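You operate a simulated robot arm through the tools that you are given. There is no shell and no other tool. Be economical: measure what you need, move in short steps, check, and stop when the job is done.

Carry out the task below with a simulated two-armed robot. There is one attempt and no reset: what you move stays moved.

JOB
Put one of the cream wheels from the top of the wooden rack on the top of the guarded feeder. Carry the red case with both arms and set it on the top of the wide green belt. Put the eyewash bottle with the earliest date from the inside of the spares box on the shelf of the steel bench. Take the white cup on the top of the teal cabinet and put it away on the ledge under the filter. Shut the teal cups drawer. Shut the teal grippers drawer. Take the steel block on the bench by the jogging table and put it away on the top of the wooden rack. Do these in any order. Set down upright: eyewash bottle, white cup.

It is judged by the outcome, as a careful person would: the job done as asked, and still so three seconds after it is handed in. It fails if anything else is knocked over, pushed out of place, dropped, spilled or broken.

ROBOT AND FRAMES
Two 7-joint arms with two-finger grippers on one trunk, on a base that drives. Base frame: it is fixed to the floor where the robot stands at the start and does not move with it; the origin is under the middle of the robot, x ahead of it, y to its left, z up. Units: mm, degrees, N and s.
The left shoulder is at the start at [60, 179, 1095], the right one opposite. With the tool pointing down near the work surface each hand reaches from about 240 to 660 mm from the robot's upright axis, wherever it stands, measured 20 degrees to its own side. Places, roughly: cream wheel (4x4x2 cm) [900, 400, 900]; eyewash bottle [13250, -7000, 1000]; ledge under the filter (21x12 cm) [2920, 980, 480]; red case [750, 250, 1000]; shelf of the steel bench [13500, -6700, 300]; steel block [500, 1750, 750]; teal cups drawer [1300, 500, 800]; teal grippers drawer [1300, 500, 400]; top of the guarded feeder [3200, -700, 1100]; top of the wide green belt [800, -3000, 800]; top of the wooden rack [700, 200, 900]; white cup (6x6x7 cm) [1400, 300, 1000]. Payload 1.96 kg a hand.
The tool frame of a hand sits at the grasp point between the pads (the TCP): z along the fingers, y along the line on which they close. The tips reach 20 mm beyond it. The gripper opens to 72 mm. The gripper's body begins 38 mm behind the TCP.
Orientation is told as [roll, pitch, yaw] about the base's x, y, z axes, in that order, counted from this pose: with the fingers straight down and closing along the base's y, the tool's x points along the base's -x, its y along +y and its z along -z.

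CONTROLS
- The arms move only by the tool arm_command. It takes "left_plan", "right_plan" or both (then of equal length, played together; a hand with none holds still); each is a list of rows, each an object of numbers (a shift or turn left out is 0, a gripper value left out holds the last): "x", "y", "z": the shift along the tool's x, y, z in mm; "rx", "ry", "rz": the turn, a rotation vector about the tool's x, y, z in degrees. In form: [{"x": .., "y": .., "z": .., "rx": .., "ry": .., "rz": ..}, ...]. A call has 1 to 20 rows; each row is the pose to reach, as a shift and turn from the pose commanded when the call began, along the tool's axes at that moment. "left_fingers" and "right_fingers" are, for a hand that has rows, the finger opening in mm, from 0 to 72, set as the call begins (left out, the last holds). A row lasts 0.2 s, in which the tool goes at most 50 mm and 8.6 degrees; a call with a longer step from one row to the next is refused whole, and so is a gripper value outside its range. Where a pose cannot be reached the arm comes as near as it can. A force on the tool above 40 N (or 10 N above the force at the start of the call, whichever is more), or a blocked arm, ends the call early, and 0.2 s more pass. Each finger travels about 153 mm/s and halts on what it meets, pressing with about 38 N; the grip force reading is that of the motor and also rises with nothing between the fingers. The clock runs only during rows and for 0.2 s after the last one: add rows that repeat a pose to give the fingers time. It gives the time, the measured TCP pose, the force on the tool (base axes), the opening and the grip force at its end, in the units of the frame above (readings bear some noise), with the torque about the TCP (base axes, N m) and any sound that the robot's microphone picked up.
- Cameras (640 x 400 px; columns grow to the right, rows downward): "scene" is now at [11.9, 18.9, 1642.3]; the picture's right is [0.25, -0.97, 0.00], its down [-0.77, -0.20, -0.61] and it looks along [0.59, 0.15, -0.79] (base axes); focal length 274 px, centre (320, 200). "left" rides on the left gripper at [71, -19, -82] in its tool frame; the picture's right is [0.26, 0.97, 0.00], its down [-0.67, 0.18, -0.72] and it looks along [-0.69, 0.19, 0.70] (tool axes); focal length 280 px, centre (320, 200). "right" rides on the right gripper at [71, 19, -82] in its tool frame; the picture's right is [-0.26, 0.97, 0.00], its down [-0.67, -0.18, -0.71] and it looks along [-0.69, -0.19, 0.70] (tool axes); focal length 280 px, centre (320, 200). There is no depth. A picture from a camera that has moved, and an enlarged one, comes with that camera's place and axes in the base frame and with its lens.
- get_image(camera): a new picture of that camera. The clock stands still meanwhile.
- move_column(by): slides the trunk up (or, below 0, down) by that many mm; the arms and the scene camera ride with it, the base frame stays. It gives what a move gives, with no picture.
- drive_base(legs): drives the robot by 1 to 6 legs, each [ahead, left, turn to the left] in mm, mm and degrees, along the robot's own axes; the way and the turn of a leg run together, so that a leg with both is an arc; at most 1500 mm and 180 degrees a leg. The arms and the cameras ride along, it lands a little off, and it stops where it bumps. It gives what a move gives.
- aim_head(pan, tilt): turns the head with the scene camera to pan (to the left, within 86 degrees either way) and tilt (down, from -29 to 69), counted from straight ahead of the robot. It gives what a move gives.
- enlarge(camera, box): a new picture of the part [left, top, right, bottom] of that camera's present view, enlarged. The clock stands still meanwhile.
- sign_off(): hands the job in; it is judged then, once.

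Go step by step. Nothing tells you exact positions but the pictures and the camera data: compare them with the known pose of the tool, close in by small moves and look again before you grip or let go. The budget is 175 turns and 136 pictures, counting those below and the enlarged ones. Unless the task says otherwise, let go and move clear before handing in, and close with one line.

The tools are called after "Emit:" as a command line: name --argument value ..., lists and objects as JSON in quotes. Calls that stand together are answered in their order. arm_command: Moves the arms, as the interface text tells. Its arguments: {"type":"object","properties":{"left_plan":{"type":"array"},"left_fingers":{"type":"number"},"right_plan":{"type":"array"},"right_fingers":{"type":"number"}},"required":[]} The other tools are called the same way: move_column (by) slides the trunk up or down; drive_base (legs) drives the base; aim_head (pan, tilt) turns the head that bears the scene camera; get_image (camera) takes a picture; enlarge (camera, box) takes an enlarged picture of a part of a camera's view; sign_off () hands the job in.

At the start:

```text
clock: 0.0
left_position: [341.3, 290.5, 1110.1]
left_tool_rot: [0.0, 0.0, 0.1]
left_force: [-0.3, -0.2, 0.2]
left_moment: [0.02, -0.01, 0.02]
left_finger_gap: 71.7
left_grasp_force: 0.1
right_position: [272.6, -54.7, 1126.5]
right_tool_rot: [0.0, -0.2, -0.1]
right_force: [0.5, 0.4, 0.0]
right_moment: [-0.02, -0.01, 0.01]
right_finger_gap: 72.2
right_grasp_force: 0.0
trunk travel left (down, up): [-740.0, 250.0]
robot x, y, heading: [1.0, 2.5, 0.2]
head pan, tilt: [14.7, 52.2]
```

scene: 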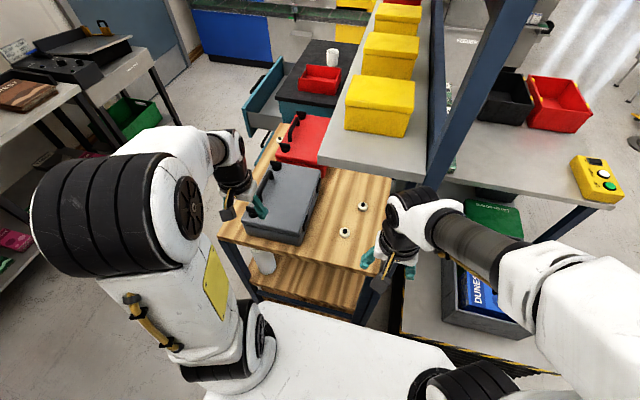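
right: 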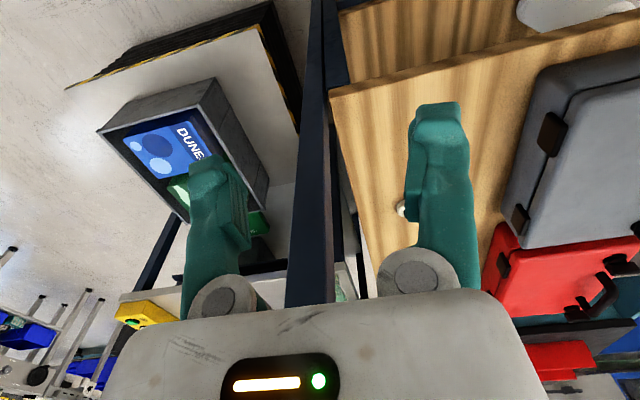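
left: 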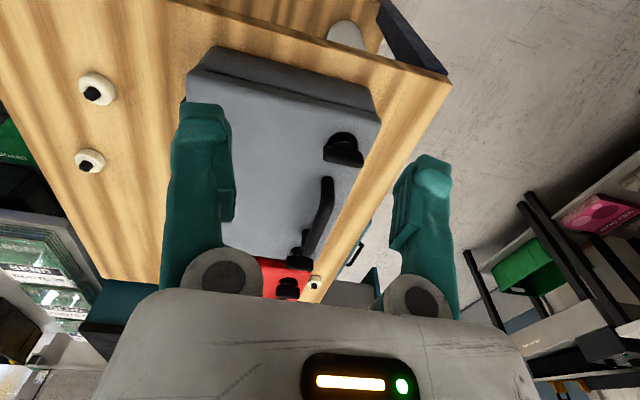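

I see the wooden rack ahead with a grey case, a red case behind it, and small cream wheels; the teal cabinet is beyond with an open drawer. I'll look around first.

Emit:
aim_head --pan 20 --tilt 25

Emit:
get_image --camera "scene"

Emit:
aim_head --pan -60 --tilt 20

Emit:
get_image --camera "scene"

Emit:
aim_head --pan 80 --tilt 30

Emit:
get_image --camera "scene"

```text
clock: 0.9
left_position: [341.1, 290.8, 1110.1]
left_tool_rot: [0.1, 0.0, 0.0]
left_force: [-0.2, -0.7, -0.7]
left_moment: [0.03, -0.01, 0.02]
left_finger_gap: 72.1
left_grasp_force: 0.1
right_position: [272.5, -53.8, 1126.3]
right_tool_rot: [0.0, -0.1, 0.0]
right_force: [-0.2, 0.0, -0.4]
right_moment: [-0.02, 0.01, -0.02]
right_finger_gap: 72.0
right_grasp_force: 0.0
trunk travel left (down, up): [-740.0, 250.0]
robot x, y, heading: [1.9, -0.8, 0.2]
head pan, tilt: [20.0, 25.0]
```

```text
132 pictures are left
camera scene: at [26.0, 31.4, 1682.7], right [0.34, -0.94, 0.0], down [-0.4, -0.14, -0.91], along [0.85, 0.31, -0.42], focal length 274 px, centre (320, 200)
```

scene: 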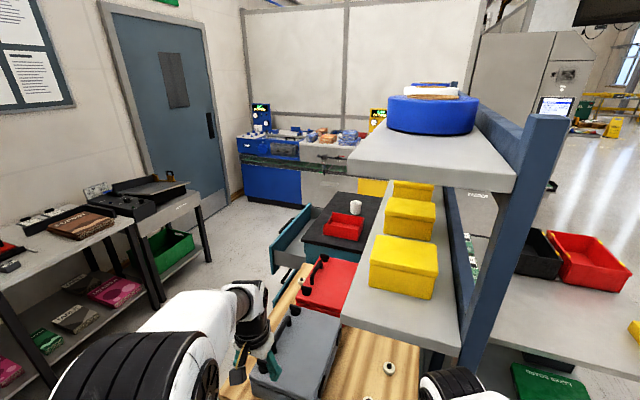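

```text
clock: 2.5
left_position: [341.9, 291.4, 1111.2]
left_tool_rot: [0.0, 0.0, 0.1]
left_force: [0.2, 0.1, -0.1]
left_moment: [-0.02, -0.02, 0.0]
left_finger_gap: 72.1
left_grasp_force: 0.1
right_position: [272.3, -54.3, 1126.9]
right_tool_rot: [0.0, -0.1, 0.1]
right_force: [0.0, -1.1, -0.3]
right_moment: [-0.01, 0.01, 0.0]
right_finger_gap: 72.0
right_grasp_force: 0.1
trunk travel left (down, up): [-740.0, 250.0]
robot x, y, heading: [-3.4, -2.3, -0.2]
head pan, tilt: [-60.0, 20.0]
```

```text
131 pictures are left
camera scene: at [-13.9, -80.7, 1690.9], right [-0.87, -0.5, 0.0], down [-0.17, 0.3, -0.94], along [0.47, -0.81, -0.34], focal length 274 px, centre (320, 200)
```

scene: 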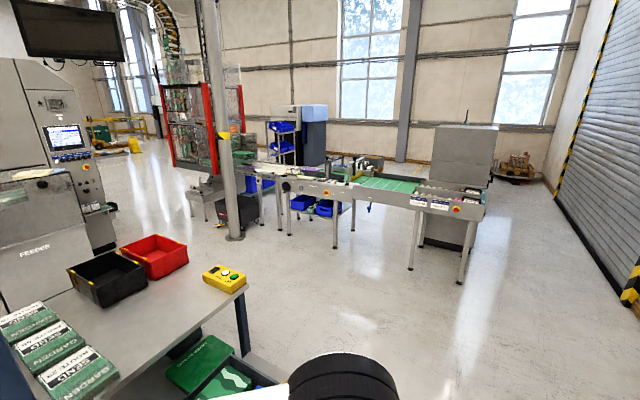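

```text
clock: 4.7
left_position: [342.1, 290.2, 1109.3]
left_tool_rot: [0.0, 0.0, 0.0]
left_force: [0.4, 0.1, -0.6]
left_moment: [0.01, -0.04, -0.04]
left_finger_gap: 72.3
left_grasp_force: 0.0
right_position: [272.7, -55.4, 1126.8]
right_tool_rot: [0.0, 0.0, 0.0]
right_force: [-0.6, 0.5, -0.7]
right_moment: [0.02, 0.0, -0.01]
right_finger_gap: 72.0
right_grasp_force: 0.0
trunk travel left (down, up): [-740.0, 250.0]
robot x, y, heading: [-0.4, -1.3, -0.2]
head pan, tilt: [80.0, 30.0]
```

```text
130 pictures are left
camera scene: at [-44.8, 89.0, 1674.8], right [0.98, -0.17, 0.0], down [-0.09, -0.49, -0.87], along [0.15, 0.85, -0.5], focal length 274 px, centre (320, 200)
```

scene: 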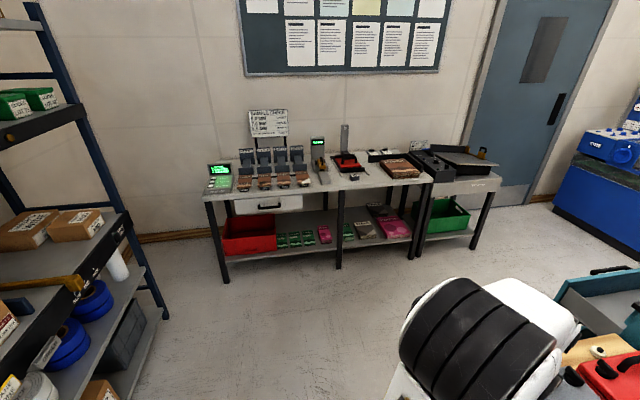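

The bench with small items is to the left near y≈1750; I'll enlarge to identify the steel block.

Emit:
enlarge --camera "scene" --box '[200, 100, 520, 290]'

```text
2.00 times, centred on (360, 195) of scene
camera zoom: at [-44.8, 89.0, 1674.8], right [0.98, -0.17, 0.0], down [-0.09, -0.49, -0.87], along [0.15, 0.85, -0.5], focal length 547 px, centre (240, 210)
```

zoom: 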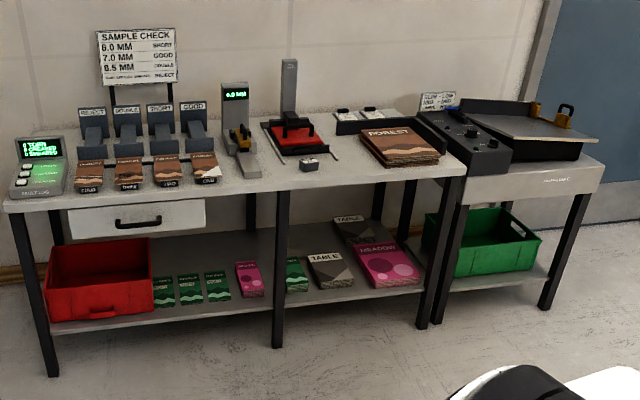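

The steel block sits near [500,1780,~850]. First I'll take a closer look at the wheels right in front of me.

Emit:
aim_head --pan 15 --tilt 55

Emit:
enlarge --camera "scene" --box '[210, 60, 450, 300]'

```text
clock: 6.0
left_position: [341.5, 290.5, 1108.8]
left_tool_rot: [0.1, 0.0, -0.1]
left_force: [-0.4, -1.0, -1.0]
left_moment: [-0.01, -0.01, 0.01]
left_finger_gap: 71.6
left_grasp_force: 0.1
right_position: [272.3, -53.6, 1125.2]
right_tool_rot: [-0.1, -0.1, 0.0]
right_force: [0.4, 0.2, 0.4]
right_moment: [0.0, 0.01, -0.01]
right_finger_gap: 72.2
right_grasp_force: 0.0
trunk travel left (down, up): [-740.0, 250.0]
robot x, y, heading: [0.5, 0.4, -0.2]
head pan, tilt: [15.0, 55.0]
```

```text
1.67 times, centred on (330, 180) of scene
camera zoom: at [9.1, 18.7, 1638.8], right [0.26, -0.97, 0.0], down [-0.79, -0.21, -0.57], along [0.55, 0.15, -0.82], focal length 456 px, centre (303, 233)
```

zoom: 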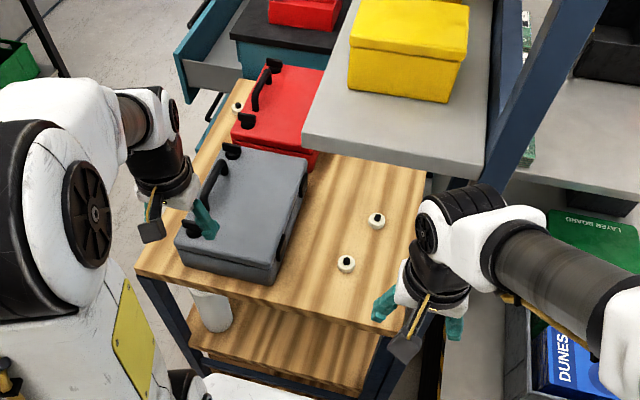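

The wheels come out near [482,54,865] and [600,16,865] on the rack top (~855). I'll bring the right hand over the nearer wheel and look.

Emit:
arm_command --right_plan '[{"x": -26, "y": 22, "z": 20}, {"x": -52, "y": 44, "z": 40}, {"x": -78, "y": 66, "z": 60}, {"x": -104, "y": 88, "z": 80}, {"x": -128, "y": 108, "z": 100}]' --right_fingers 60

Emit:
get_image --camera "right"

Emit:
get_image --camera "scene"

```text
clock: 7.4
left_position: [321.7, 277.9, 1115.8]
left_tool_rot: [0.2, -1.0, -0.8]
left_force: [0.0, -0.3, -0.5]
left_moment: [-0.01, 0.0, -0.01]
left_finger_gap: 71.9
left_grasp_force: 0.1
right_position: [369.0, 43.3, 1025.5]
right_tool_rot: [-0.1, 0.1, 0.4]
right_force: [0.7, -0.2, 0.5]
right_moment: [0.02, 0.01, 0.0]
right_finger_gap: 60.1
right_grasp_force: 0.0
trunk travel left (down, up): [-740.0, 250.0]
robot x, y, heading: [-7.1, -7.9, -0.9]
head pan, tilt: [15.0, 55.0]
stopped in row 5 (right hand): the arm was blocked; the commanded pose is now the measured one
```

```text
127 pictures are left
camera right: at [296.5, 62.1, 1108.2], right [0.25, 0.97, 0.0], down [0.68, -0.17, 0.71], along [0.69, -0.19, -0.7], focal length 280 px, centre (320, 200)
```

right: 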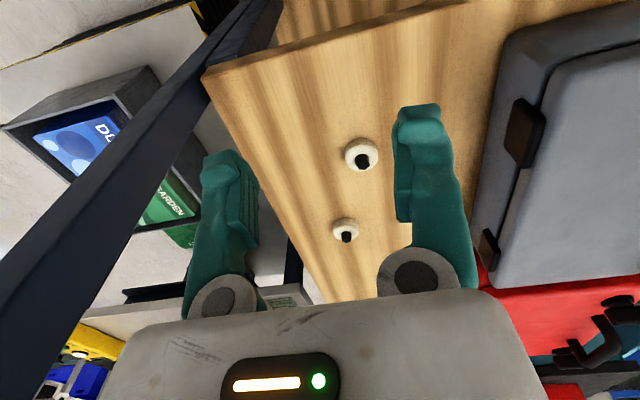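

```text
126 pictures are left
camera scene: at [-23.3, 7.5, 1638.4], right [0.25, -0.97, 0.0], down [-0.78, -0.2, -0.59], along [0.57, 0.14, -0.81], focal length 274 px, centre (320, 200)
```

scene: 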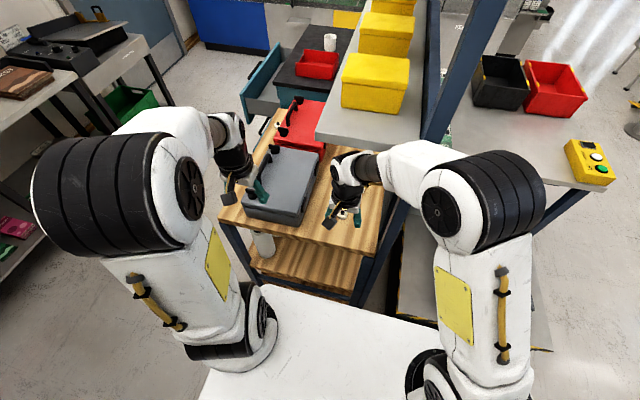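

The right forearm met the blue post at about [375,-91]; the wheel also lies under a shelf (~z 1240). I'll retreat the right hand and instead use the left hand, tilted 45° forward to come under the shelf.

Emit:
arm_command --right_plan '[{"x": 25, "y": -25, "z": -25}, {"x": 50, "y": -50, "z": -50}, {"x": 75, "y": -75, "z": -75}, {"x": 100, "y": -100, "z": -100}, {"x": 130, "y": -110, "z": -105}]'

Emit:
arm_command --left_plan '[{"x": 0, "y": -31, "z": 10, "ry": -7.5}, {"x": 0, "y": -62, "z": 20, "ry": -15}, {"x": 0, "y": -93, "z": 30, "ry": -22.5}, {"x": 0, "y": -124, "z": 40, "ry": -30}, {"x": 0, "y": -155, "z": 50, "ry": -37.5}, {"x": -10, "y": -185, "z": 60, "ry": -45}, {"x": -20, "y": -210, "z": 80, "ry": -45}]' --left_fingers 60

Emit:
get_image --camera "left"

```text
clock: 8.1
left_position: [336.2, 279.9, 1115.2]
left_tool_rot: [0.4, -0.1, -0.7]
left_force: [0.4, -1.0, 0.4]
left_moment: [0.04, 0.03, 0.02]
left_finger_gap: 72.2
left_grasp_force: 0.0
right_position: [326.4, -7.6, 1075.6]
right_tool_rot: [-0.6, 1.3, 0.8]
right_force: [-0.5, -0.3, 0.2]
right_moment: [-0.04, -0.02, 0.01]
right_finger_gap: 60.0
right_grasp_force: 0.1
trunk travel left (down, up): [-740.0, 250.0]
robot x, y, heading: [-5.2, -6.2, -0.7]
head pan, tilt: [15.0, 55.0]
stopped in row 3 (right hand): the force on the tool passed its limit at 52 N (the readings are from after the stop); the commanded pose is now the measured one
```

```text
clock: 9.7
left_position: [398.1, 68.0, 1034.3]
left_tool_rot: [0.7, -46.2, 1.5]
left_force: [14.2, 15.9, -2.1]
left_moment: [-0.21, 0.23, -0.46]
left_finger_gap: 60.2
left_grasp_force: 0.0
left hand out of reach, approached as far as the arm can: row 3, 4, 5, 6, 7
right_position: [326.2, -8.7, 1071.3]
right_tool_rot: [-1.4, 1.9, 0.3]
right_force: [-23.1, -28.1, 0.8]
right_moment: [-0.04, -0.31, 0.51]
right_finger_gap: 51.0
right_grasp_force: 0.1
trunk travel left (down, up): [-740.0, 250.0]
robot x, y, heading: [-0.1, -2.7, -0.5]
head pan, tilt: [15.0, 55.0]
```

```text
125 pictures are left
camera left: at [289.7, 44.7, 1040.2], right [-0.21, 0.96, -0.18], down [-0.06, 0.17, 0.98], along [0.98, 0.22, 0.02], focal length 280 px, centre (320, 200)
```

left: 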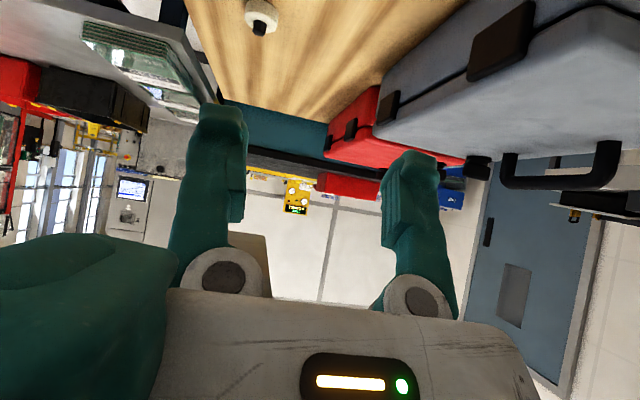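

The right retreat stopped early so the hands touch now. I'll back the left hand off to its left first, then retreat the right one.

Emit:
arm_command --left_plan '[{"y": 40}, {"y": 80}, {"y": 120}]'

Emit:
get_image --camera "scene"

```text
clock: 9.9
left_position: [395.8, 62.9, 1031.7]
left_tool_rot: [0.7, -45.8, 0.8]
left_force: [1.5, 17.0, -5.9]
left_moment: [-0.24, -0.37, -1.06]
left_finger_gap: 60.2
left_grasp_force: 0.0
left hand out of reach, approached as far as the arm can: row 1
right_position: [327.2, -13.4, 1067.7]
right_tool_rot: [-1.7, 2.4, 0.2]
right_force: [-0.5, -16.0, 6.6]
right_moment: [0.05, -0.01, -0.1]
right_finger_gap: 50.6
right_grasp_force: 0.1
trunk travel left (down, up): [-740.0, 250.0]
robot x, y, heading: [-3.8, -2.1, -0.6]
head pan, tilt: [15.0, 55.0]
stopped in row 1 (right hand): the force on the tool passed its limit at 55 N (the readings are from after the stop); the commanded pose is now the measured one
```

```text
124 pictures are left
camera scene: at [1.5, 12.3, 1638.7], right [0.25, -0.97, 0.0], down [-0.79, -0.2, -0.58], along [0.56, 0.14, -0.82], focal length 274 px, centre (320, 200)
```

scene: 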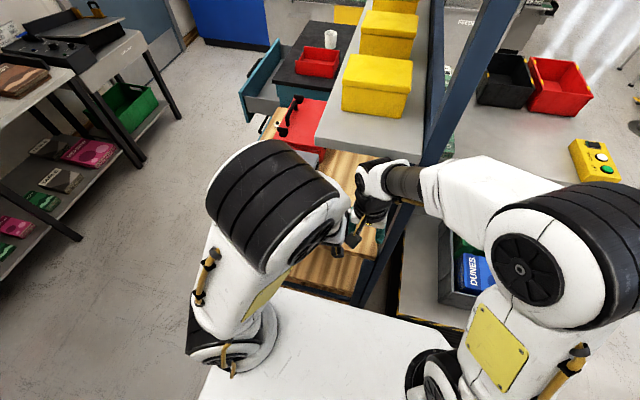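

The two hands lean on each other; I'll move both apart together.

Emit:
arm_command --left_plan '[{"y": 15}, {"y": 40}, {"y": 80}, {"y": 120}]' --right_plan '[{"y": -15}, {"y": -30, "x": 10}, {"y": -45, "x": 30}, {"y": -60, "x": 50}]'

```text
clock: 10.9
left_position: [428.8, 168.7, 1045.0]
left_tool_rot: [0.5, -45.7, 0.9]
left_force: [0.4, -0.1, 0.2]
left_moment: [0.0, 0.0, 0.03]
left_finger_gap: 59.5
left_grasp_force: 0.0
left hand out of reach, approached as far as the arm can: row 1, 2, 3, 4
right_position: [279.8, -71.5, 1072.3]
right_tool_rot: [-1.5, 2.3, 0.3]
right_force: [0.7, -0.4, 0.9]
right_moment: [0.02, -0.01, 0.02]
right_finger_gap: 60.1
right_grasp_force: 0.2
trunk travel left (down, up): [-740.0, 250.0]
robot x, y, heading: [-5.2, -4.0, -0.4]
head pan, tilt: [15.0, 55.0]
```

Free now. I'll tuck the right hand away a bit and back the base up 150 mm to give the tilted left arm room.

Emit:
arm_command --right_plan '[{"y": -30, "z": -30}, {"y": -60, "z": -60}, {"y": -90, "z": -80}]'

Emit:
drive_base --legs '[[-150, 60, 0]]'

Emit:
get_image --camera "left"

```text
clock: 11.8
left_position: [430.3, 168.0, 1044.7]
left_tool_rot: [0.4, -45.5, 0.8]
left_force: [1.4, -0.8, 0.6]
left_moment: [-0.02, 0.03, 0.02]
left_finger_gap: 60.0
left_grasp_force: 0.1
right_position: [287.5, -149.2, 1115.1]
right_tool_rot: [-1.5, 2.3, 0.4]
right_force: [-0.1, -0.4, 0.0]
right_moment: [-0.01, 0.0, -0.03]
right_finger_gap: 60.1
right_grasp_force: 0.1
right hand out of reach, approached as far as the arm can: row 2, 3
trunk travel left (down, up): [-740.0, 250.0]
robot x, y, heading: [-3.7, -5.5, -0.7]
head pan, tilt: [15.0, 55.0]
```

```text
clock: 13.2
left_position: [278.9, 229.7, 1044.9]
left_tool_rot: [0.4, -45.6, 0.8]
left_force: [-1.1, -0.1, 0.8]
left_moment: [0.0, -0.01, -0.01]
left_finger_gap: 59.9
left_grasp_force: 0.1
right_position: [137.8, -86.4, 1114.4]
right_tool_rot: [-1.5, 2.3, 0.3]
right_force: [-0.5, 0.8, -0.3]
right_moment: [0.01, 0.0, -0.02]
right_finger_gap: 59.9
right_grasp_force: 0.2
trunk travel left (down, up): [-740.0, 250.0]
robot x, y, heading: [-153.9, 57.1, -0.7]
head pan, tilt: [15.0, 55.0]
```

```text
123 pictures are left
camera left: at [173.0, 207.4, 1051.1], right [-0.2, 0.96, -0.18], down [-0.04, 0.18, 0.98], along [0.98, 0.21, 0.01], focal length 280 px, centre (320, 200)
```

left: 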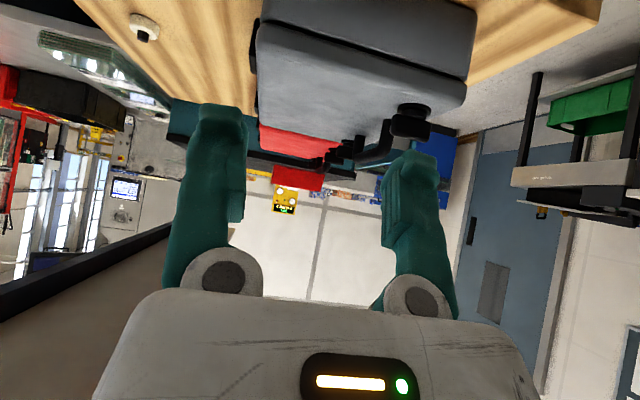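

Wheel 2 checks with my estimate ([607,12]). I'll move the left hand right and then forward to a pre-grasp by wheel 1 near [410,54,940].

Emit:
arm_command --left_plan '[{"y": -45}, {"y": -90}, {"y": -135}, {"y": -176}, {"y": -176, "z": 45, "x": -4}, {"y": -176, "z": 90, "x": -8}, {"y": -176, "z": 130, "x": -12}, {"y": -176, "z": 167, "x": -16}]'

Emit:
get_image --camera "left"

Emit:
get_image --camera "scene"

```text
clock: 15.0
left_position: [323.8, 119.9, 1072.4]
left_tool_rot: [0.2, -45.6, 1.0]
left_force: [0.5, 1.2, -0.2]
left_moment: [-0.02, 0.03, -0.03]
left_finger_gap: 59.8
left_grasp_force: 0.0
left hand out of reach, approached as far as the arm can: row 3, 4, 5, 6, 7, 8
right_position: [139.2, -86.0, 1114.2]
right_tool_rot: [-1.5, 2.3, 0.4]
right_force: [-0.1, 0.9, 0.7]
right_moment: [0.0, 0.01, -0.02]
right_finger_gap: 59.9
right_grasp_force: 0.0
trunk travel left (down, up): [-740.0, 250.0]
robot x, y, heading: [-155.8, 52.0, -0.6]
head pan, tilt: [15.0, 55.0]
```

```text
122 pictures are left
camera left: at [216.3, 96.9, 1078.2], right [-0.2, 0.96, -0.18], down [-0.04, 0.18, 0.98], along [0.98, 0.21, 0.01], focal length 280 px, centre (320, 200)
```

left: 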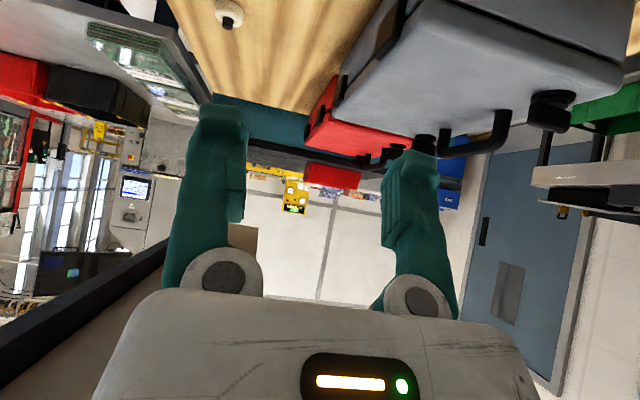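

```text
121 pictures are left
camera scene: at [-142.5, 77.4, 1638.8], right [0.25, -0.97, 0.0], down [-0.79, -0.2, -0.57], along [0.55, 0.14, -0.82], focal length 274 px, centre (320, 200)
```

scene: 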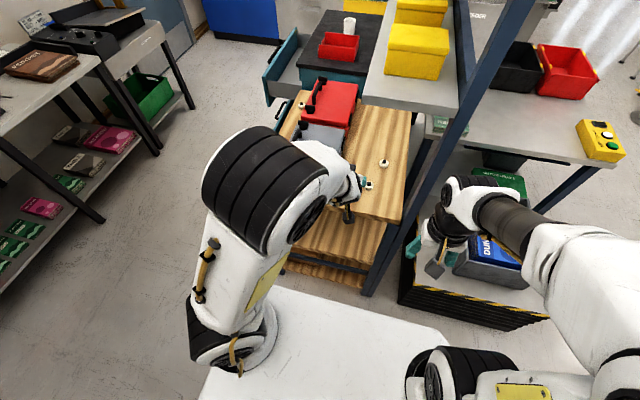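

The left arm hits its limits this far across the body. I'll swing the hand left, then turn the base 20° right so the wheel lies on the left hand's side.

Emit:
arm_command --left_plan '[{"y": 45}, {"y": 90}, {"y": 130}]'

Emit:
drive_base --legs '[[0, 0, -20]]'

Emit:
get_image --camera "left"

```text
clock: 15.8
left_position: [317.6, 250.1, 1073.4]
left_tool_rot: [0.4, -45.6, 0.9]
left_force: [-0.6, 0.7, 0.0]
left_moment: [0.05, -0.02, -0.02]
left_finger_gap: 59.9
left_grasp_force: 0.1
right_position: [137.2, -87.4, 1114.7]
right_tool_rot: [-1.5, 2.3, 0.4]
right_force: [-0.3, 0.1, 0.5]
right_moment: [0.03, 0.01, 0.01]
right_finger_gap: 59.9
right_grasp_force: 0.2
trunk travel left (down, up): [-740.0, 250.0]
robot x, y, heading: [-150.4, 58.7, -0.6]
head pan, tilt: [15.0, 55.0]
```

```text
clock: 17.3
left_position: [357.1, 74.8, 1074.8]
left_tool_rot: [0.4, -45.6, -19.3]
left_force: [0.7, 0.8, 0.0]
left_moment: [0.03, -0.01, 0.0]
left_finger_gap: 59.8
left_grasp_force: 0.0
right_position: [69.6, -180.3, 1114.0]
right_tool_rot: [-1.4, 2.3, -19.7]
right_force: [0.3, 0.3, -0.2]
right_moment: [0.0, 0.01, -0.02]
right_finger_gap: 60.1
right_grasp_force: 0.0
trunk travel left (down, up): [-740.0, 250.0]
robot x, y, heading: [-153.6, 55.0, -20.4]
head pan, tilt: [15.0, 55.0]
```

```text
120 pictures are left
camera left: at [248.4, 91.6, 1080.1], right [0.14, 0.97, -0.18], down [0.02, 0.18, 0.98], along [0.99, -0.14, 0.01], focal length 280 px, centre (320, 200)
```

left: 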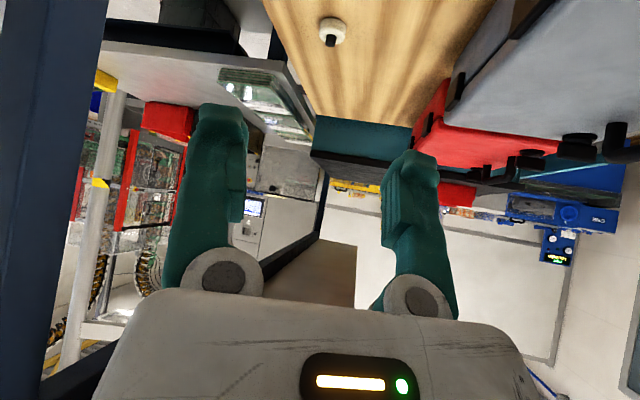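

Wheel 2 reads consistent again. Moving to the pre-grasp at about [435,71,914] for wheel 1.

Emit:
arm_command --left_plan '[{"x": 15, "y": 5, "z": 40}, {"x": 31, "y": 11, "z": 83}, {"x": 47, "y": 17, "z": 125}, {"x": 62, "y": 22, "z": 166}]'

Emit:
get_image --camera "left"

```text
clock: 18.3
left_position: [344.3, 74.6, 1063.8]
left_tool_rot: [0.3, -45.6, -19.3]
left_force: [0.0, 0.5, -0.7]
left_moment: [0.03, 0.01, -0.01]
left_finger_gap: 59.9
left_grasp_force: 0.2
left hand out of reach, approached as far as the arm can: row 1, 2, 3, 4
right_position: [69.9, -178.7, 1115.3]
right_tool_rot: [-1.5, 2.3, -19.8]
right_force: [-0.4, -0.3, 0.4]
right_moment: [-0.01, -0.02, 0.01]
right_finger_gap: 60.0
right_grasp_force: 0.1
trunk travel left (down, up): [-740.0, 250.0]
robot x, y, heading: [-155.7, 56.7, -21.0]
head pan, tilt: [15.0, 55.0]
```

```text
119 pictures are left
camera left: at [236.5, 90.4, 1070.4], right [0.14, 0.97, -0.18], down [0.02, 0.18, 0.98], along [0.99, -0.14, 0.01], focal length 280 px, centre (320, 200)
```

left: 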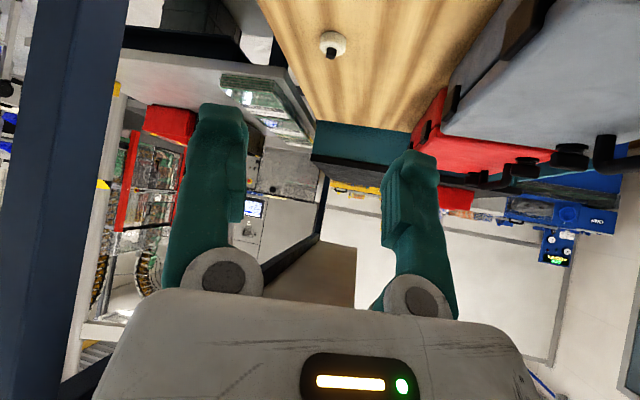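

The wrist can't go lower with this tilt, so I'll lower the trunk instead.

Emit:
move_column --by -150

Emit:
get_image --camera "left"

```text
clock: 20.0
left_position: [345.2, 74.5, 913.7]
left_tool_rot: [0.4, -45.7, -19.4]
left_force: [-0.3, 0.1, 0.0]
left_moment: [0.01, 0.02, 0.01]
left_finger_gap: 60.4
left_grasp_force: 0.0
right_position: [69.8, -179.0, 965.0]
right_tool_rot: [-1.5, 2.3, -19.8]
right_force: [-1.1, -0.3, -1.1]
right_moment: [0.03, -0.02, 0.0]
right_finger_gap: 60.3
right_grasp_force: 0.1
trunk travel left (down, up): [-590.0, 400.0]
robot x, y, heading: [-155.2, 55.5, -20.8]
head pan, tilt: [15.0, 55.0]
```

```text
118 pictures are left
camera left: at [236.4, 90.4, 920.5], right [0.14, 0.97, -0.18], down [0.02, 0.18, 0.98], along [0.99, -0.14, 0.01], focal length 280 px, centre (320, 200)
```

left: 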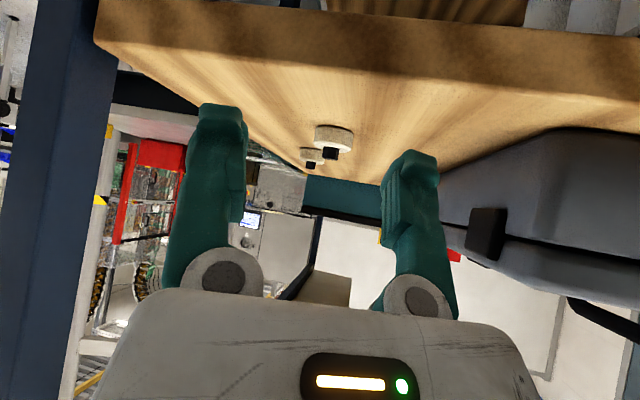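

Now both wheels show; wheel 1 ≈ [488,55,866]. Moving forward horizontally to the pre-grasp.

Emit:
arm_command --left_plan '[{"x": -20, "y": 10, "z": 21}, {"x": -41, "y": 20, "z": 42}, {"x": -62, "y": 29, "z": 63}]'

Emit:
get_image --camera "left"

```text
clock: 20.8
left_position: [385.9, 75.0, 953.1]
left_tool_rot: [0.5, -45.5, -19.3]
left_force: [0.8, 0.3, -0.6]
left_moment: [0.0, 0.04, 0.0]
left_finger_gap: 60.2
left_grasp_force: 0.0
left hand out of reach, approached as far as the arm can: row 1, 2, 3
right_position: [69.7, -179.7, 963.9]
right_tool_rot: [-1.5, 2.3, -19.7]
right_force: [-0.8, 0.4, 0.4]
right_moment: [0.03, -0.02, 0.0]
right_finger_gap: 60.1
right_grasp_force: 0.0
trunk travel left (down, up): [-590.0, 400.0]
robot x, y, heading: [-150.5, 57.7, -21.0]
head pan, tilt: [15.0, 55.0]
```

```text
117 pictures are left
camera left: at [278.7, 90.6, 959.1], right [0.14, 0.97, -0.18], down [0.02, 0.18, 0.98], along [0.99, -0.14, 0.01], focal length 280 px, centre (320, 200)
```

left: 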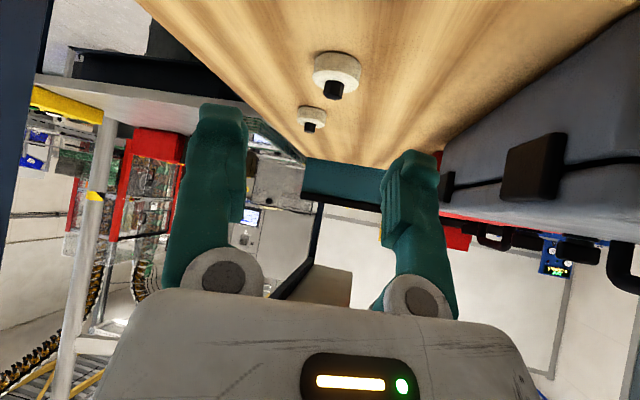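

The arm limit rides along a diagonal, so I'll leave the arm fixed and use trunk and base to bring the fingers in.

Emit:
move_column --by -50

Emit:
drive_base --legs '[[45, 14, 0]]'

Emit:
get_image --camera "left"

```text
clock: 21.7
left_position: [385.8, 74.9, 903.1]
left_tool_rot: [0.4, -45.6, -19.3]
left_force: [0.4, -0.1, -0.2]
left_moment: [0.0, 0.01, -0.03]
left_finger_gap: 59.7
left_grasp_force: 0.1
right_position: [70.0, -178.0, 914.6]
right_tool_rot: [-1.5, 2.3, -19.7]
right_force: [0.6, 0.5, -0.2]
right_moment: [-0.01, -0.02, 0.02]
right_finger_gap: 60.1
right_grasp_force: 0.1
trunk travel left (down, up): [-540.0, 450.0]
robot x, y, heading: [-152.3, 58.4, -20.8]
head pan, tilt: [15.0, 55.0]
```

```text
clock: 22.6
left_position: [434.5, 71.8, 901.9]
left_tool_rot: [0.5, -45.5, -19.4]
left_force: [0.8, -0.6, -1.0]
left_moment: [0.0, 0.04, 0.01]
left_finger_gap: 60.1
left_grasp_force: 0.1
right_position: [119.1, -182.6, 915.1]
right_tool_rot: [-1.4, 2.5, -19.7]
right_force: [0.2, 0.1, -0.6]
right_moment: [0.01, 0.03, 0.0]
right_finger_gap: 60.4
right_grasp_force: 0.1
trunk travel left (down, up): [-540.0, 450.0]
robot x, y, heading: [-107.5, 55.2, -20.9]
head pan, tilt: [15.0, 55.0]
```

```text
116 pictures are left
camera left: at [326.7, 87.6, 908.2], right [0.14, 0.97, -0.18], down [0.02, 0.18, 0.98], along [0.99, -0.14, 0.0], focal length 280 px, centre (320, 200)
```

left: 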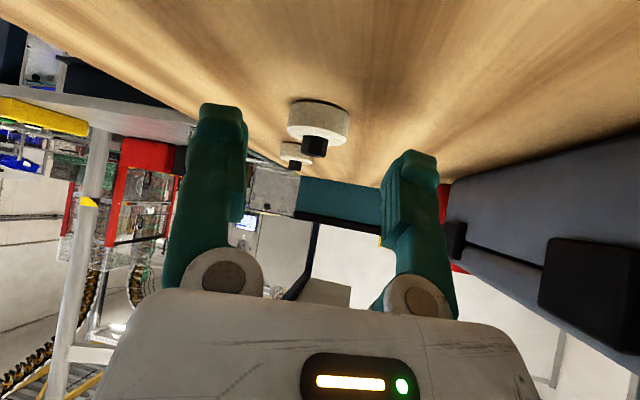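

Wheel 1 ≈ [482,56,866], nicely centred between the fingers. Drive 38 mm ahead, then lower 20.

Emit:
drive_base --legs '[[38, 2, 0]]'

Emit:
move_column --by -18

Emit:
get_image --camera "left"

```text
clock: 23.5
left_position: [470.5, 59.4, 901.9]
left_tool_rot: [0.4, -45.5, -19.3]
left_force: [0.5, -0.6, -0.9]
left_moment: [0.02, 0.02, -0.01]
left_finger_gap: 60.1
left_grasp_force: 0.1
right_position: [154.5, -194.6, 914.5]
right_tool_rot: [-1.5, 2.4, -19.6]
right_force: [0.4, -0.3, -0.1]
right_moment: [0.01, 0.04, -0.01]
right_finger_gap: 60.1
right_grasp_force: 0.1
trunk travel left (down, up): [-540.0, 450.0]
robot x, y, heading: [-70.6, 43.1, -20.8]
head pan, tilt: [15.0, 55.0]
```

```text
clock: 24.2
left_position: [467.6, 60.7, 885.4]
left_tool_rot: [0.5, -45.6, -19.3]
left_force: [-0.5, -0.4, 1.0]
left_moment: [-0.02, 0.02, 0.02]
left_finger_gap: 59.8
left_grasp_force: 0.1
right_position: [152.3, -193.7, 895.7]
right_tool_rot: [-1.5, 2.3, -19.9]
right_force: [0.3, 0.5, 0.3]
right_moment: [-0.01, 0.01, 0.01]
right_finger_gap: 60.2
right_grasp_force: 0.1
trunk travel left (down, up): [-522.0, 468.0]
robot x, y, heading: [-69.6, 44.9, -20.8]
head pan, tilt: [15.0, 55.0]
```

```text
115 pictures are left
camera left: at [360.9, 76.1, 891.1], right [0.14, 0.97, -0.18], down [0.02, 0.18, 0.98], along [0.99, -0.14, 0.01], focal length 280 px, centre (320, 200)
```

left: 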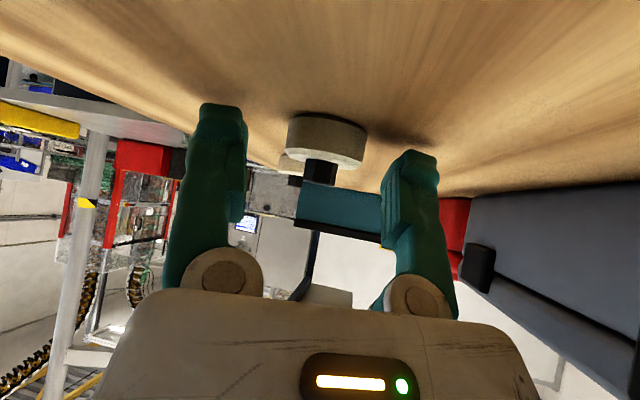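

The wheel is ~18 mm farther along than the tips and slightly lower; nudge in and lower 6 mm.

Emit:
drive_base --legs '[[18, 4, 0]]'

Emit:
move_column --by -7

Emit:
get_image --camera "left"

```text
clock: 24.9
left_position: [488.4, 57.0, 884.4]
left_tool_rot: [0.4, -45.6, -19.3]
left_force: [-0.4, 0.3, 0.4]
left_moment: [-0.01, 0.0, 0.01]
left_finger_gap: 59.8
left_grasp_force: 0.0
right_position: [172.9, -196.3, 896.0]
right_tool_rot: [-1.5, 2.3, -19.6]
right_force: [0.3, 0.0, 0.0]
right_moment: [0.02, 0.0, 0.0]
right_finger_gap: 60.0
right_grasp_force: 0.0
trunk travel left (down, up): [-522.0, 468.0]
robot x, y, heading: [-53.8, 42.1, -20.8]
head pan, tilt: [15.0, 55.0]
```

```text
clock: 25.5
left_position: [486.9, 56.7, 877.9]
left_tool_rot: [0.4, -45.7, -19.3]
left_force: [-3.0, 2.3, 8.0]
left_moment: [-0.28, 0.1, -0.11]
left_finger_gap: 60.3
left_grasp_force: 0.1
right_position: [169.9, -195.7, 890.3]
right_tool_rot: [-1.5, 2.2, -19.7]
right_force: [-0.7, 0.3, -0.3]
right_moment: [-0.02, 0.0, 0.05]
right_finger_gap: 59.9
right_grasp_force: 0.0
trunk travel left (down, up): [-515.0, 475.0]
robot x, y, heading: [-55.9, 42.7, -20.7]
head pan, tilt: [15.0, 55.0]
```

```text
114 pictures are left
camera left: at [378.7, 73.6, 884.9], right [0.14, 0.97, -0.18], down [0.02, 0.18, 0.98], along [0.99, -0.14, 0.01], focal length 280 px, centre (320, 200)
```

left: 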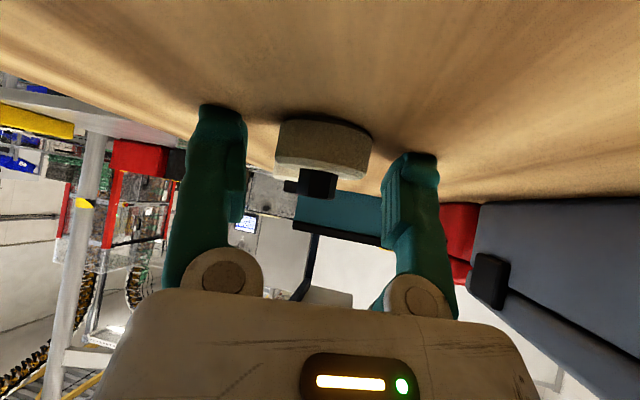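

The tips just touch the wood and the wheel is between them. Closing.

Emit:
move_column --by 1.5

Emit:
arm_command --left_plan '[{"x": 0}, {"x": 0}, {"x": 0}, {"x": 0}]' --left_fingers 20

Emit:
get_image --camera "left"

```text
clock: 26.0
left_position: [487.9, 55.8, 880.5]
left_tool_rot: [0.5, -45.7, -19.3]
left_force: [-0.2, 1.7, -0.7]
left_moment: [-0.02, -0.01, -0.01]
left_finger_gap: 60.0
left_grasp_force: 0.1
right_position: [170.9, -195.1, 891.8]
right_tool_rot: [-1.5, 2.4, -19.7]
right_force: [0.8, -0.1, 1.2]
right_moment: [0.0, -0.01, 0.0]
right_finger_gap: 60.1
right_grasp_force: 0.1
trunk travel left (down, up): [-516.0, 474.0]
robot x, y, heading: [-50.9, 40.6, -20.8]
head pan, tilt: [15.0, 55.0]
```

```text
clock: 27.0
left_position: [487.9, 56.7, 879.1]
left_tool_rot: [0.5, -45.5, -19.3]
left_force: [0.1, -1.6, 2.8]
left_moment: [-0.13, 0.03, -0.01]
left_finger_gap: 24.2
left_grasp_force: 37.6
right_position: [170.7, -195.6, 890.8]
right_tool_rot: [-1.5, 2.3, -19.6]
right_force: [0.0, -0.5, 0.2]
right_moment: [-0.02, -0.01, 0.0]
right_finger_gap: 60.2
right_grasp_force: 0.1
trunk travel left (down, up): [-516.0, 474.0]
robot x, y, heading: [-52.6, 41.3, -20.7]
head pan, tilt: [15.0, 55.0]
```

```text
113 pictures are left
camera left: at [379.3, 73.2, 885.7], right [0.14, 0.97, -0.18], down [0.02, 0.18, 0.98], along [0.99, -0.14, 0.01], focal length 280 px, centre (320, 200)
```

left: 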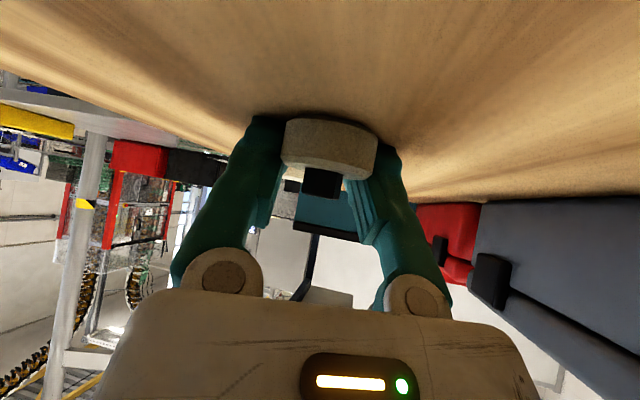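

The fingers closed at 24 mm — on a chord beyond the wheel's centre. I'll reopen, back off 14 mm and close again.

Emit:
arm_command --left_plan '[{"x": 0}, {"x": 0}, {"x": 0}]' --left_fingers 60

Emit:
drive_base --legs '[[-14, 0, 0]]'

Emit:
arm_command --left_plan '[{"x": 0}, {"x": 0}, {"x": 0}, {"x": 0}]' --left_fingers 20

Emit:
get_image --camera "left"

```text
clock: 27.8
left_position: [487.6, 57.3, 878.7]
left_tool_rot: [0.5, -45.6, -19.4]
left_force: [-0.5, 0.3, -0.1]
left_moment: [0.02, -0.03, 0.01]
left_finger_gap: 59.9
left_grasp_force: 0.0
right_position: [170.8, -196.6, 890.8]
right_tool_rot: [-1.4, 2.3, -19.8]
right_force: [-0.1, -0.5, 0.3]
right_moment: [-0.01, 0.0, 0.01]
right_finger_gap: 60.1
right_grasp_force: 0.0
trunk travel left (down, up): [-516.0, 474.0]
robot x, y, heading: [-51.5, 37.6, -20.9]
head pan, tilt: [15.0, 55.0]
```

```text
clock: 28.6
left_position: [472.7, 61.2, 879.5]
left_tool_rot: [0.4, -45.7, -19.3]
left_force: [0.5, -0.3, -0.3]
left_moment: [-0.03, 0.01, 0.01]
left_finger_gap: 60.2
left_grasp_force: 0.0
right_position: [157.5, -191.1, 891.4]
right_tool_rot: [-1.5, 2.4, -19.7]
right_force: [0.0, 0.0, -0.3]
right_moment: [0.0, -0.01, -0.01]
right_finger_gap: 60.2
right_grasp_force: 0.1
trunk travel left (down, up): [-516.0, 474.0]
robot x, y, heading: [-64.1, 45.3, -20.5]
head pan, tilt: [15.0, 55.0]
```

```text
clock: 29.6
left_position: [475.1, 62.0, 879.4]
left_tool_rot: [0.5, -45.6, -19.4]
left_force: [1.3, -2.5, 6.0]
left_moment: [-0.19, 0.0, 0.0]
left_finger_gap: 30.1
left_grasp_force: 38.3
right_position: [158.6, -191.0, 891.0]
right_tool_rot: [-1.5, 2.3, -19.7]
right_force: [0.4, 0.9, -0.9]
right_moment: [0.02, 0.0, -0.01]
right_finger_gap: 59.9
right_grasp_force: 0.2
trunk travel left (down, up): [-516.0, 474.0]
robot x, y, heading: [-68.4, 42.0, -20.7]
head pan, tilt: [15.0, 55.0]
```

```text
112 pictures are left
camera left: at [366.0, 78.0, 885.8], right [0.14, 0.97, -0.18], down [0.02, 0.18, 0.98], along [0.99, -0.14, 0.01], focal length 280 px, centre (320, 200)
```

left: 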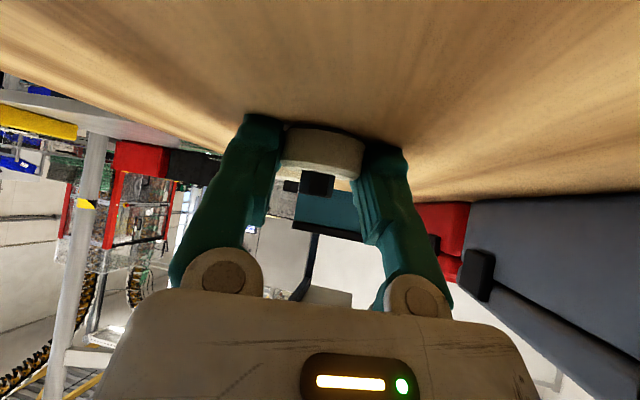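

The wheel now sits between the finger ends at a 30 mm gap. Lift with the trunk to test the grip.

Emit:
move_column --by 60

Emit:
get_image --camera "left"

```text
clock: 30.6
left_position: [473.3, 62.3, 940.0]
left_tool_rot: [0.5, -45.6, -19.3]
left_force: [0.3, 0.5, 0.0]
left_moment: [-0.03, -0.03, 0.02]
left_finger_gap: 30.1
left_grasp_force: 37.6
right_position: [158.2, -192.7, 951.1]
right_tool_rot: [-1.5, 2.3, -19.8]
right_force: [0.7, -1.0, -0.4]
right_moment: [0.01, 0.02, 0.0]
right_finger_gap: 59.9
right_grasp_force: 0.0
trunk travel left (down, up): [-576.0, 414.0]
robot x, y, heading: [-67.6, 46.1, -20.6]
head pan, tilt: [15.0, 55.0]
```

```text
111 pictures are left
camera left: at [366.3, 78.3, 945.3], right [0.14, 0.97, -0.18], down [0.02, 0.18, 0.98], along [0.99, -0.14, 0.01], focal length 280 px, centre (320, 200)
```

left: 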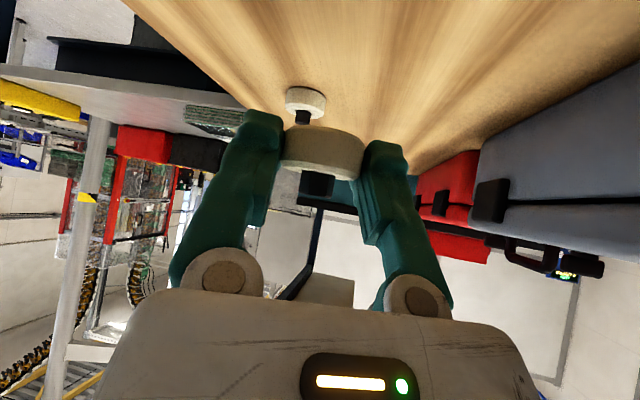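

The wheel is held. I'll back away, raise the trunk and look toward the cabinet.

Emit:
drive_base --legs '[[-260, 0, 0], [0, 0, 20.6]]'

Emit:
move_column --by 215

Emit:
drive_base --legs '[[150, 950, 0]]'

Emit:
aim_head --pan -25 --tilt 35

Emit:
get_image --camera "scene"

```text
clock: 33.5
left_position: [190.3, 343.0, 939.6]
left_tool_rot: [0.6, -45.5, 1.1]
left_force: [0.5, -0.4, -0.9]
left_moment: [-0.01, -0.01, -0.05]
left_finger_gap: 30.2
left_grasp_force: 38.1
right_position: [-16.4, -5.3, 950.6]
right_tool_rot: [-1.5, 2.4, 0.7]
right_force: [0.4, 0.2, -0.9]
right_moment: [-0.04, -0.01, 0.0]
right_finger_gap: 59.8
right_grasp_force: 0.0
trunk travel left (down, up): [-576.0, 414.0]
robot x, y, heading: [-309.9, 139.4, -0.4]
head pan, tilt: [15.0, 55.0]
```

```text
clock: 35.8
left_position: [189.9, 342.7, 1154.8]
left_tool_rot: [0.4, -45.7, 1.1]
left_force: [0.6, -0.1, -0.2]
left_moment: [0.01, 0.02, 0.0]
left_finger_gap: 30.4
left_grasp_force: 38.4
right_position: [-16.5, -5.1, 1165.6]
right_tool_rot: [-1.5, 2.3, 0.7]
right_force: [-0.5, 0.6, 0.3]
right_moment: [0.01, 0.03, 0.0]
right_finger_gap: 60.0
right_grasp_force: 0.1
trunk travel left (down, up): [-791.0, 199.0]
robot x, y, heading: [-307.1, 139.9, -0.2]
head pan, tilt: [15.0, 55.0]
```

```text
clock: 40.8
left_position: [343.2, 1287.2, 1154.7]
left_tool_rot: [0.5, -45.7, 1.3]
left_force: [0.7, -0.1, 0.5]
left_moment: [-0.01, 0.0, 0.01]
left_finger_gap: 30.2
left_grasp_force: 38.1
right_position: [136.3, 937.6, 1167.1]
right_tool_rot: [-1.6, 2.4, 0.9]
right_force: [0.0, 0.1, 0.3]
right_moment: [-0.03, 0.02, -0.01]
right_finger_gap: 59.9
right_grasp_force: 0.1
trunk travel left (down, up): [-791.0, 199.0]
robot x, y, heading: [-154.9, 1081.0, -0.2]
head pan, tilt: [15.0, 55.0]
```

```text
clock: 41.9
left_position: [342.2, 1285.7, 1153.8]
left_tool_rot: [0.6, -45.6, 1.3]
left_force: [-0.6, 0.0, 0.0]
left_moment: [0.01, 0.03, 0.03]
left_finger_gap: 30.1
left_grasp_force: 37.9
right_position: [136.0, 938.1, 1165.4]
right_tool_rot: [-1.5, 2.3, 0.8]
right_force: [-0.2, 0.6, -0.6]
right_moment: [0.02, -0.01, -0.02]
right_finger_gap: 60.2
right_grasp_force: 0.1
trunk travel left (down, up): [-791.0, 199.0]
robot x, y, heading: [-154.2, 1074.4, -0.1]
head pan, tilt: [-25.0, 35.0]
```

```text
110 pictures are left
camera scene: at [-136.9, 1043.1, 1718.5], right [-0.42, -0.91, 0.0], down [-0.52, 0.24, -0.82], along [0.74, -0.35, -0.57], focal length 274 px, centre (320, 200)
```

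scene: 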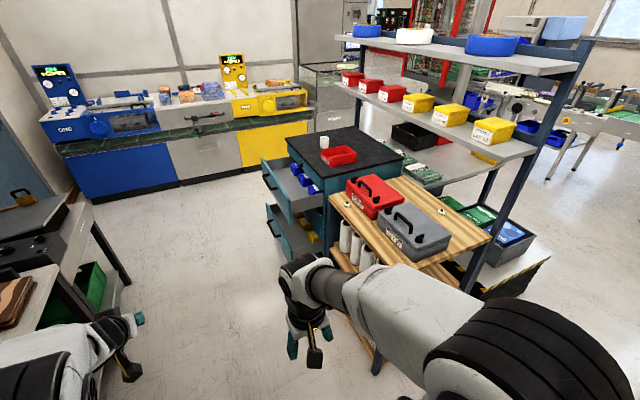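

I see the cabinet (top ~965, front face y≈500) with both drawers pulled out ~200 mm toward +y, and the cup at about [1394,292]. I'll drive down the aisle and turn to face the drawers.

Emit:
drive_base --legs '[[1500, -10, 0], [0, 40, -90]]'

Emit:
aim_head --pan 0 --tilt 50

Emit:
get_image --camera "scene"

```text
refused: leg 1 is longer than a leg can be; nothing moved
```

```text
clock: 42.8
left_position: [343.3, 1286.1, 1154.7]
left_tool_rot: [0.5, -45.6, 1.2]
left_force: [-0.1, -1.1, 0.9]
left_moment: [0.03, -0.02, -0.03]
left_finger_gap: 30.6
left_grasp_force: 38.1
right_position: [136.1, 936.8, 1165.3]
right_tool_rot: [-1.5, 2.3, 0.9]
right_force: [-0.2, 0.6, 0.3]
right_moment: [0.01, 0.0, -0.02]
right_finger_gap: 60.0
right_grasp_force: 0.1
trunk travel left (down, up): [-791.0, 199.0]
robot x, y, heading: [-152.6, 1083.9, -0.3]
head pan, tilt: [0.0, 50.0]
```

```text
109 pictures are left
camera scene: at [-139.6, 1080.1, 1696.8], right [0.0, -1.0, 0.0], down [-0.77, 0.0, -0.64], along [0.64, 0.0, -0.77], focal length 274 px, centre (320, 200)
```

scene: 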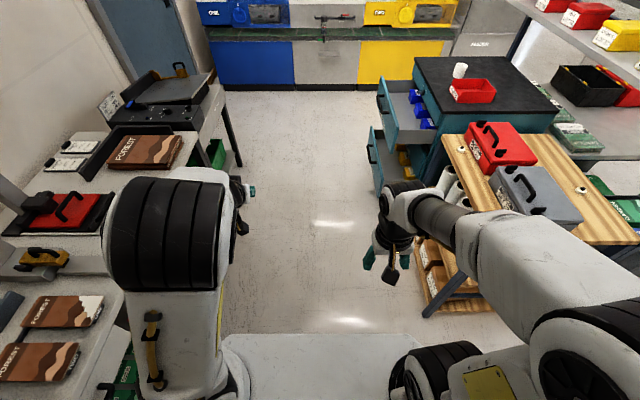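

The aisle is clear; drive ahead and turn right toward the drawers.

Emit:
drive_base --legs '[[1480, -60, 0], [0, 0, -90]]'

Emit:
get_image --camera "scene"

```text
clock: 53.9
left_position: [1521.4, 511.7, 1154.2]
left_tool_rot: [0.5, -45.6, -88.7]
left_force: [0.6, 0.1, -0.8]
left_moment: [0.0, 0.01, -0.02]
left_finger_gap: 30.5
left_grasp_force: 37.6
right_position: [1173.3, 717.8, 1166.1]
right_tool_rot: [-1.4, 2.3, -89.2]
right_force: [-0.6, 0.9, -0.4]
right_moment: [0.0, -0.02, 0.02]
right_finger_gap: 60.2
right_grasp_force: 0.0
trunk travel left (down, up): [-791.0, 199.0]
robot x, y, heading: [1316.3, 1008.3, -90.3]
head pan, tilt: [0.0, 50.0]
```

```text
108 pictures are left
camera scene: at [1315.2, 993.7, 1696.8], right [-1.0, 0.0, 0.0], down [0.0, 0.77, -0.64], along [0.0, -0.64, -0.77], focal length 274 px, centre (320, 200)
```

scene: 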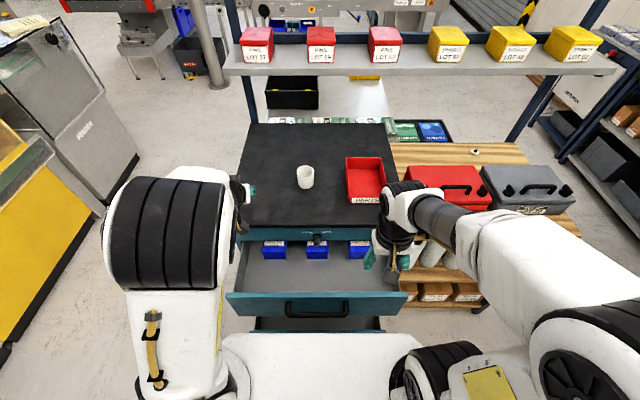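

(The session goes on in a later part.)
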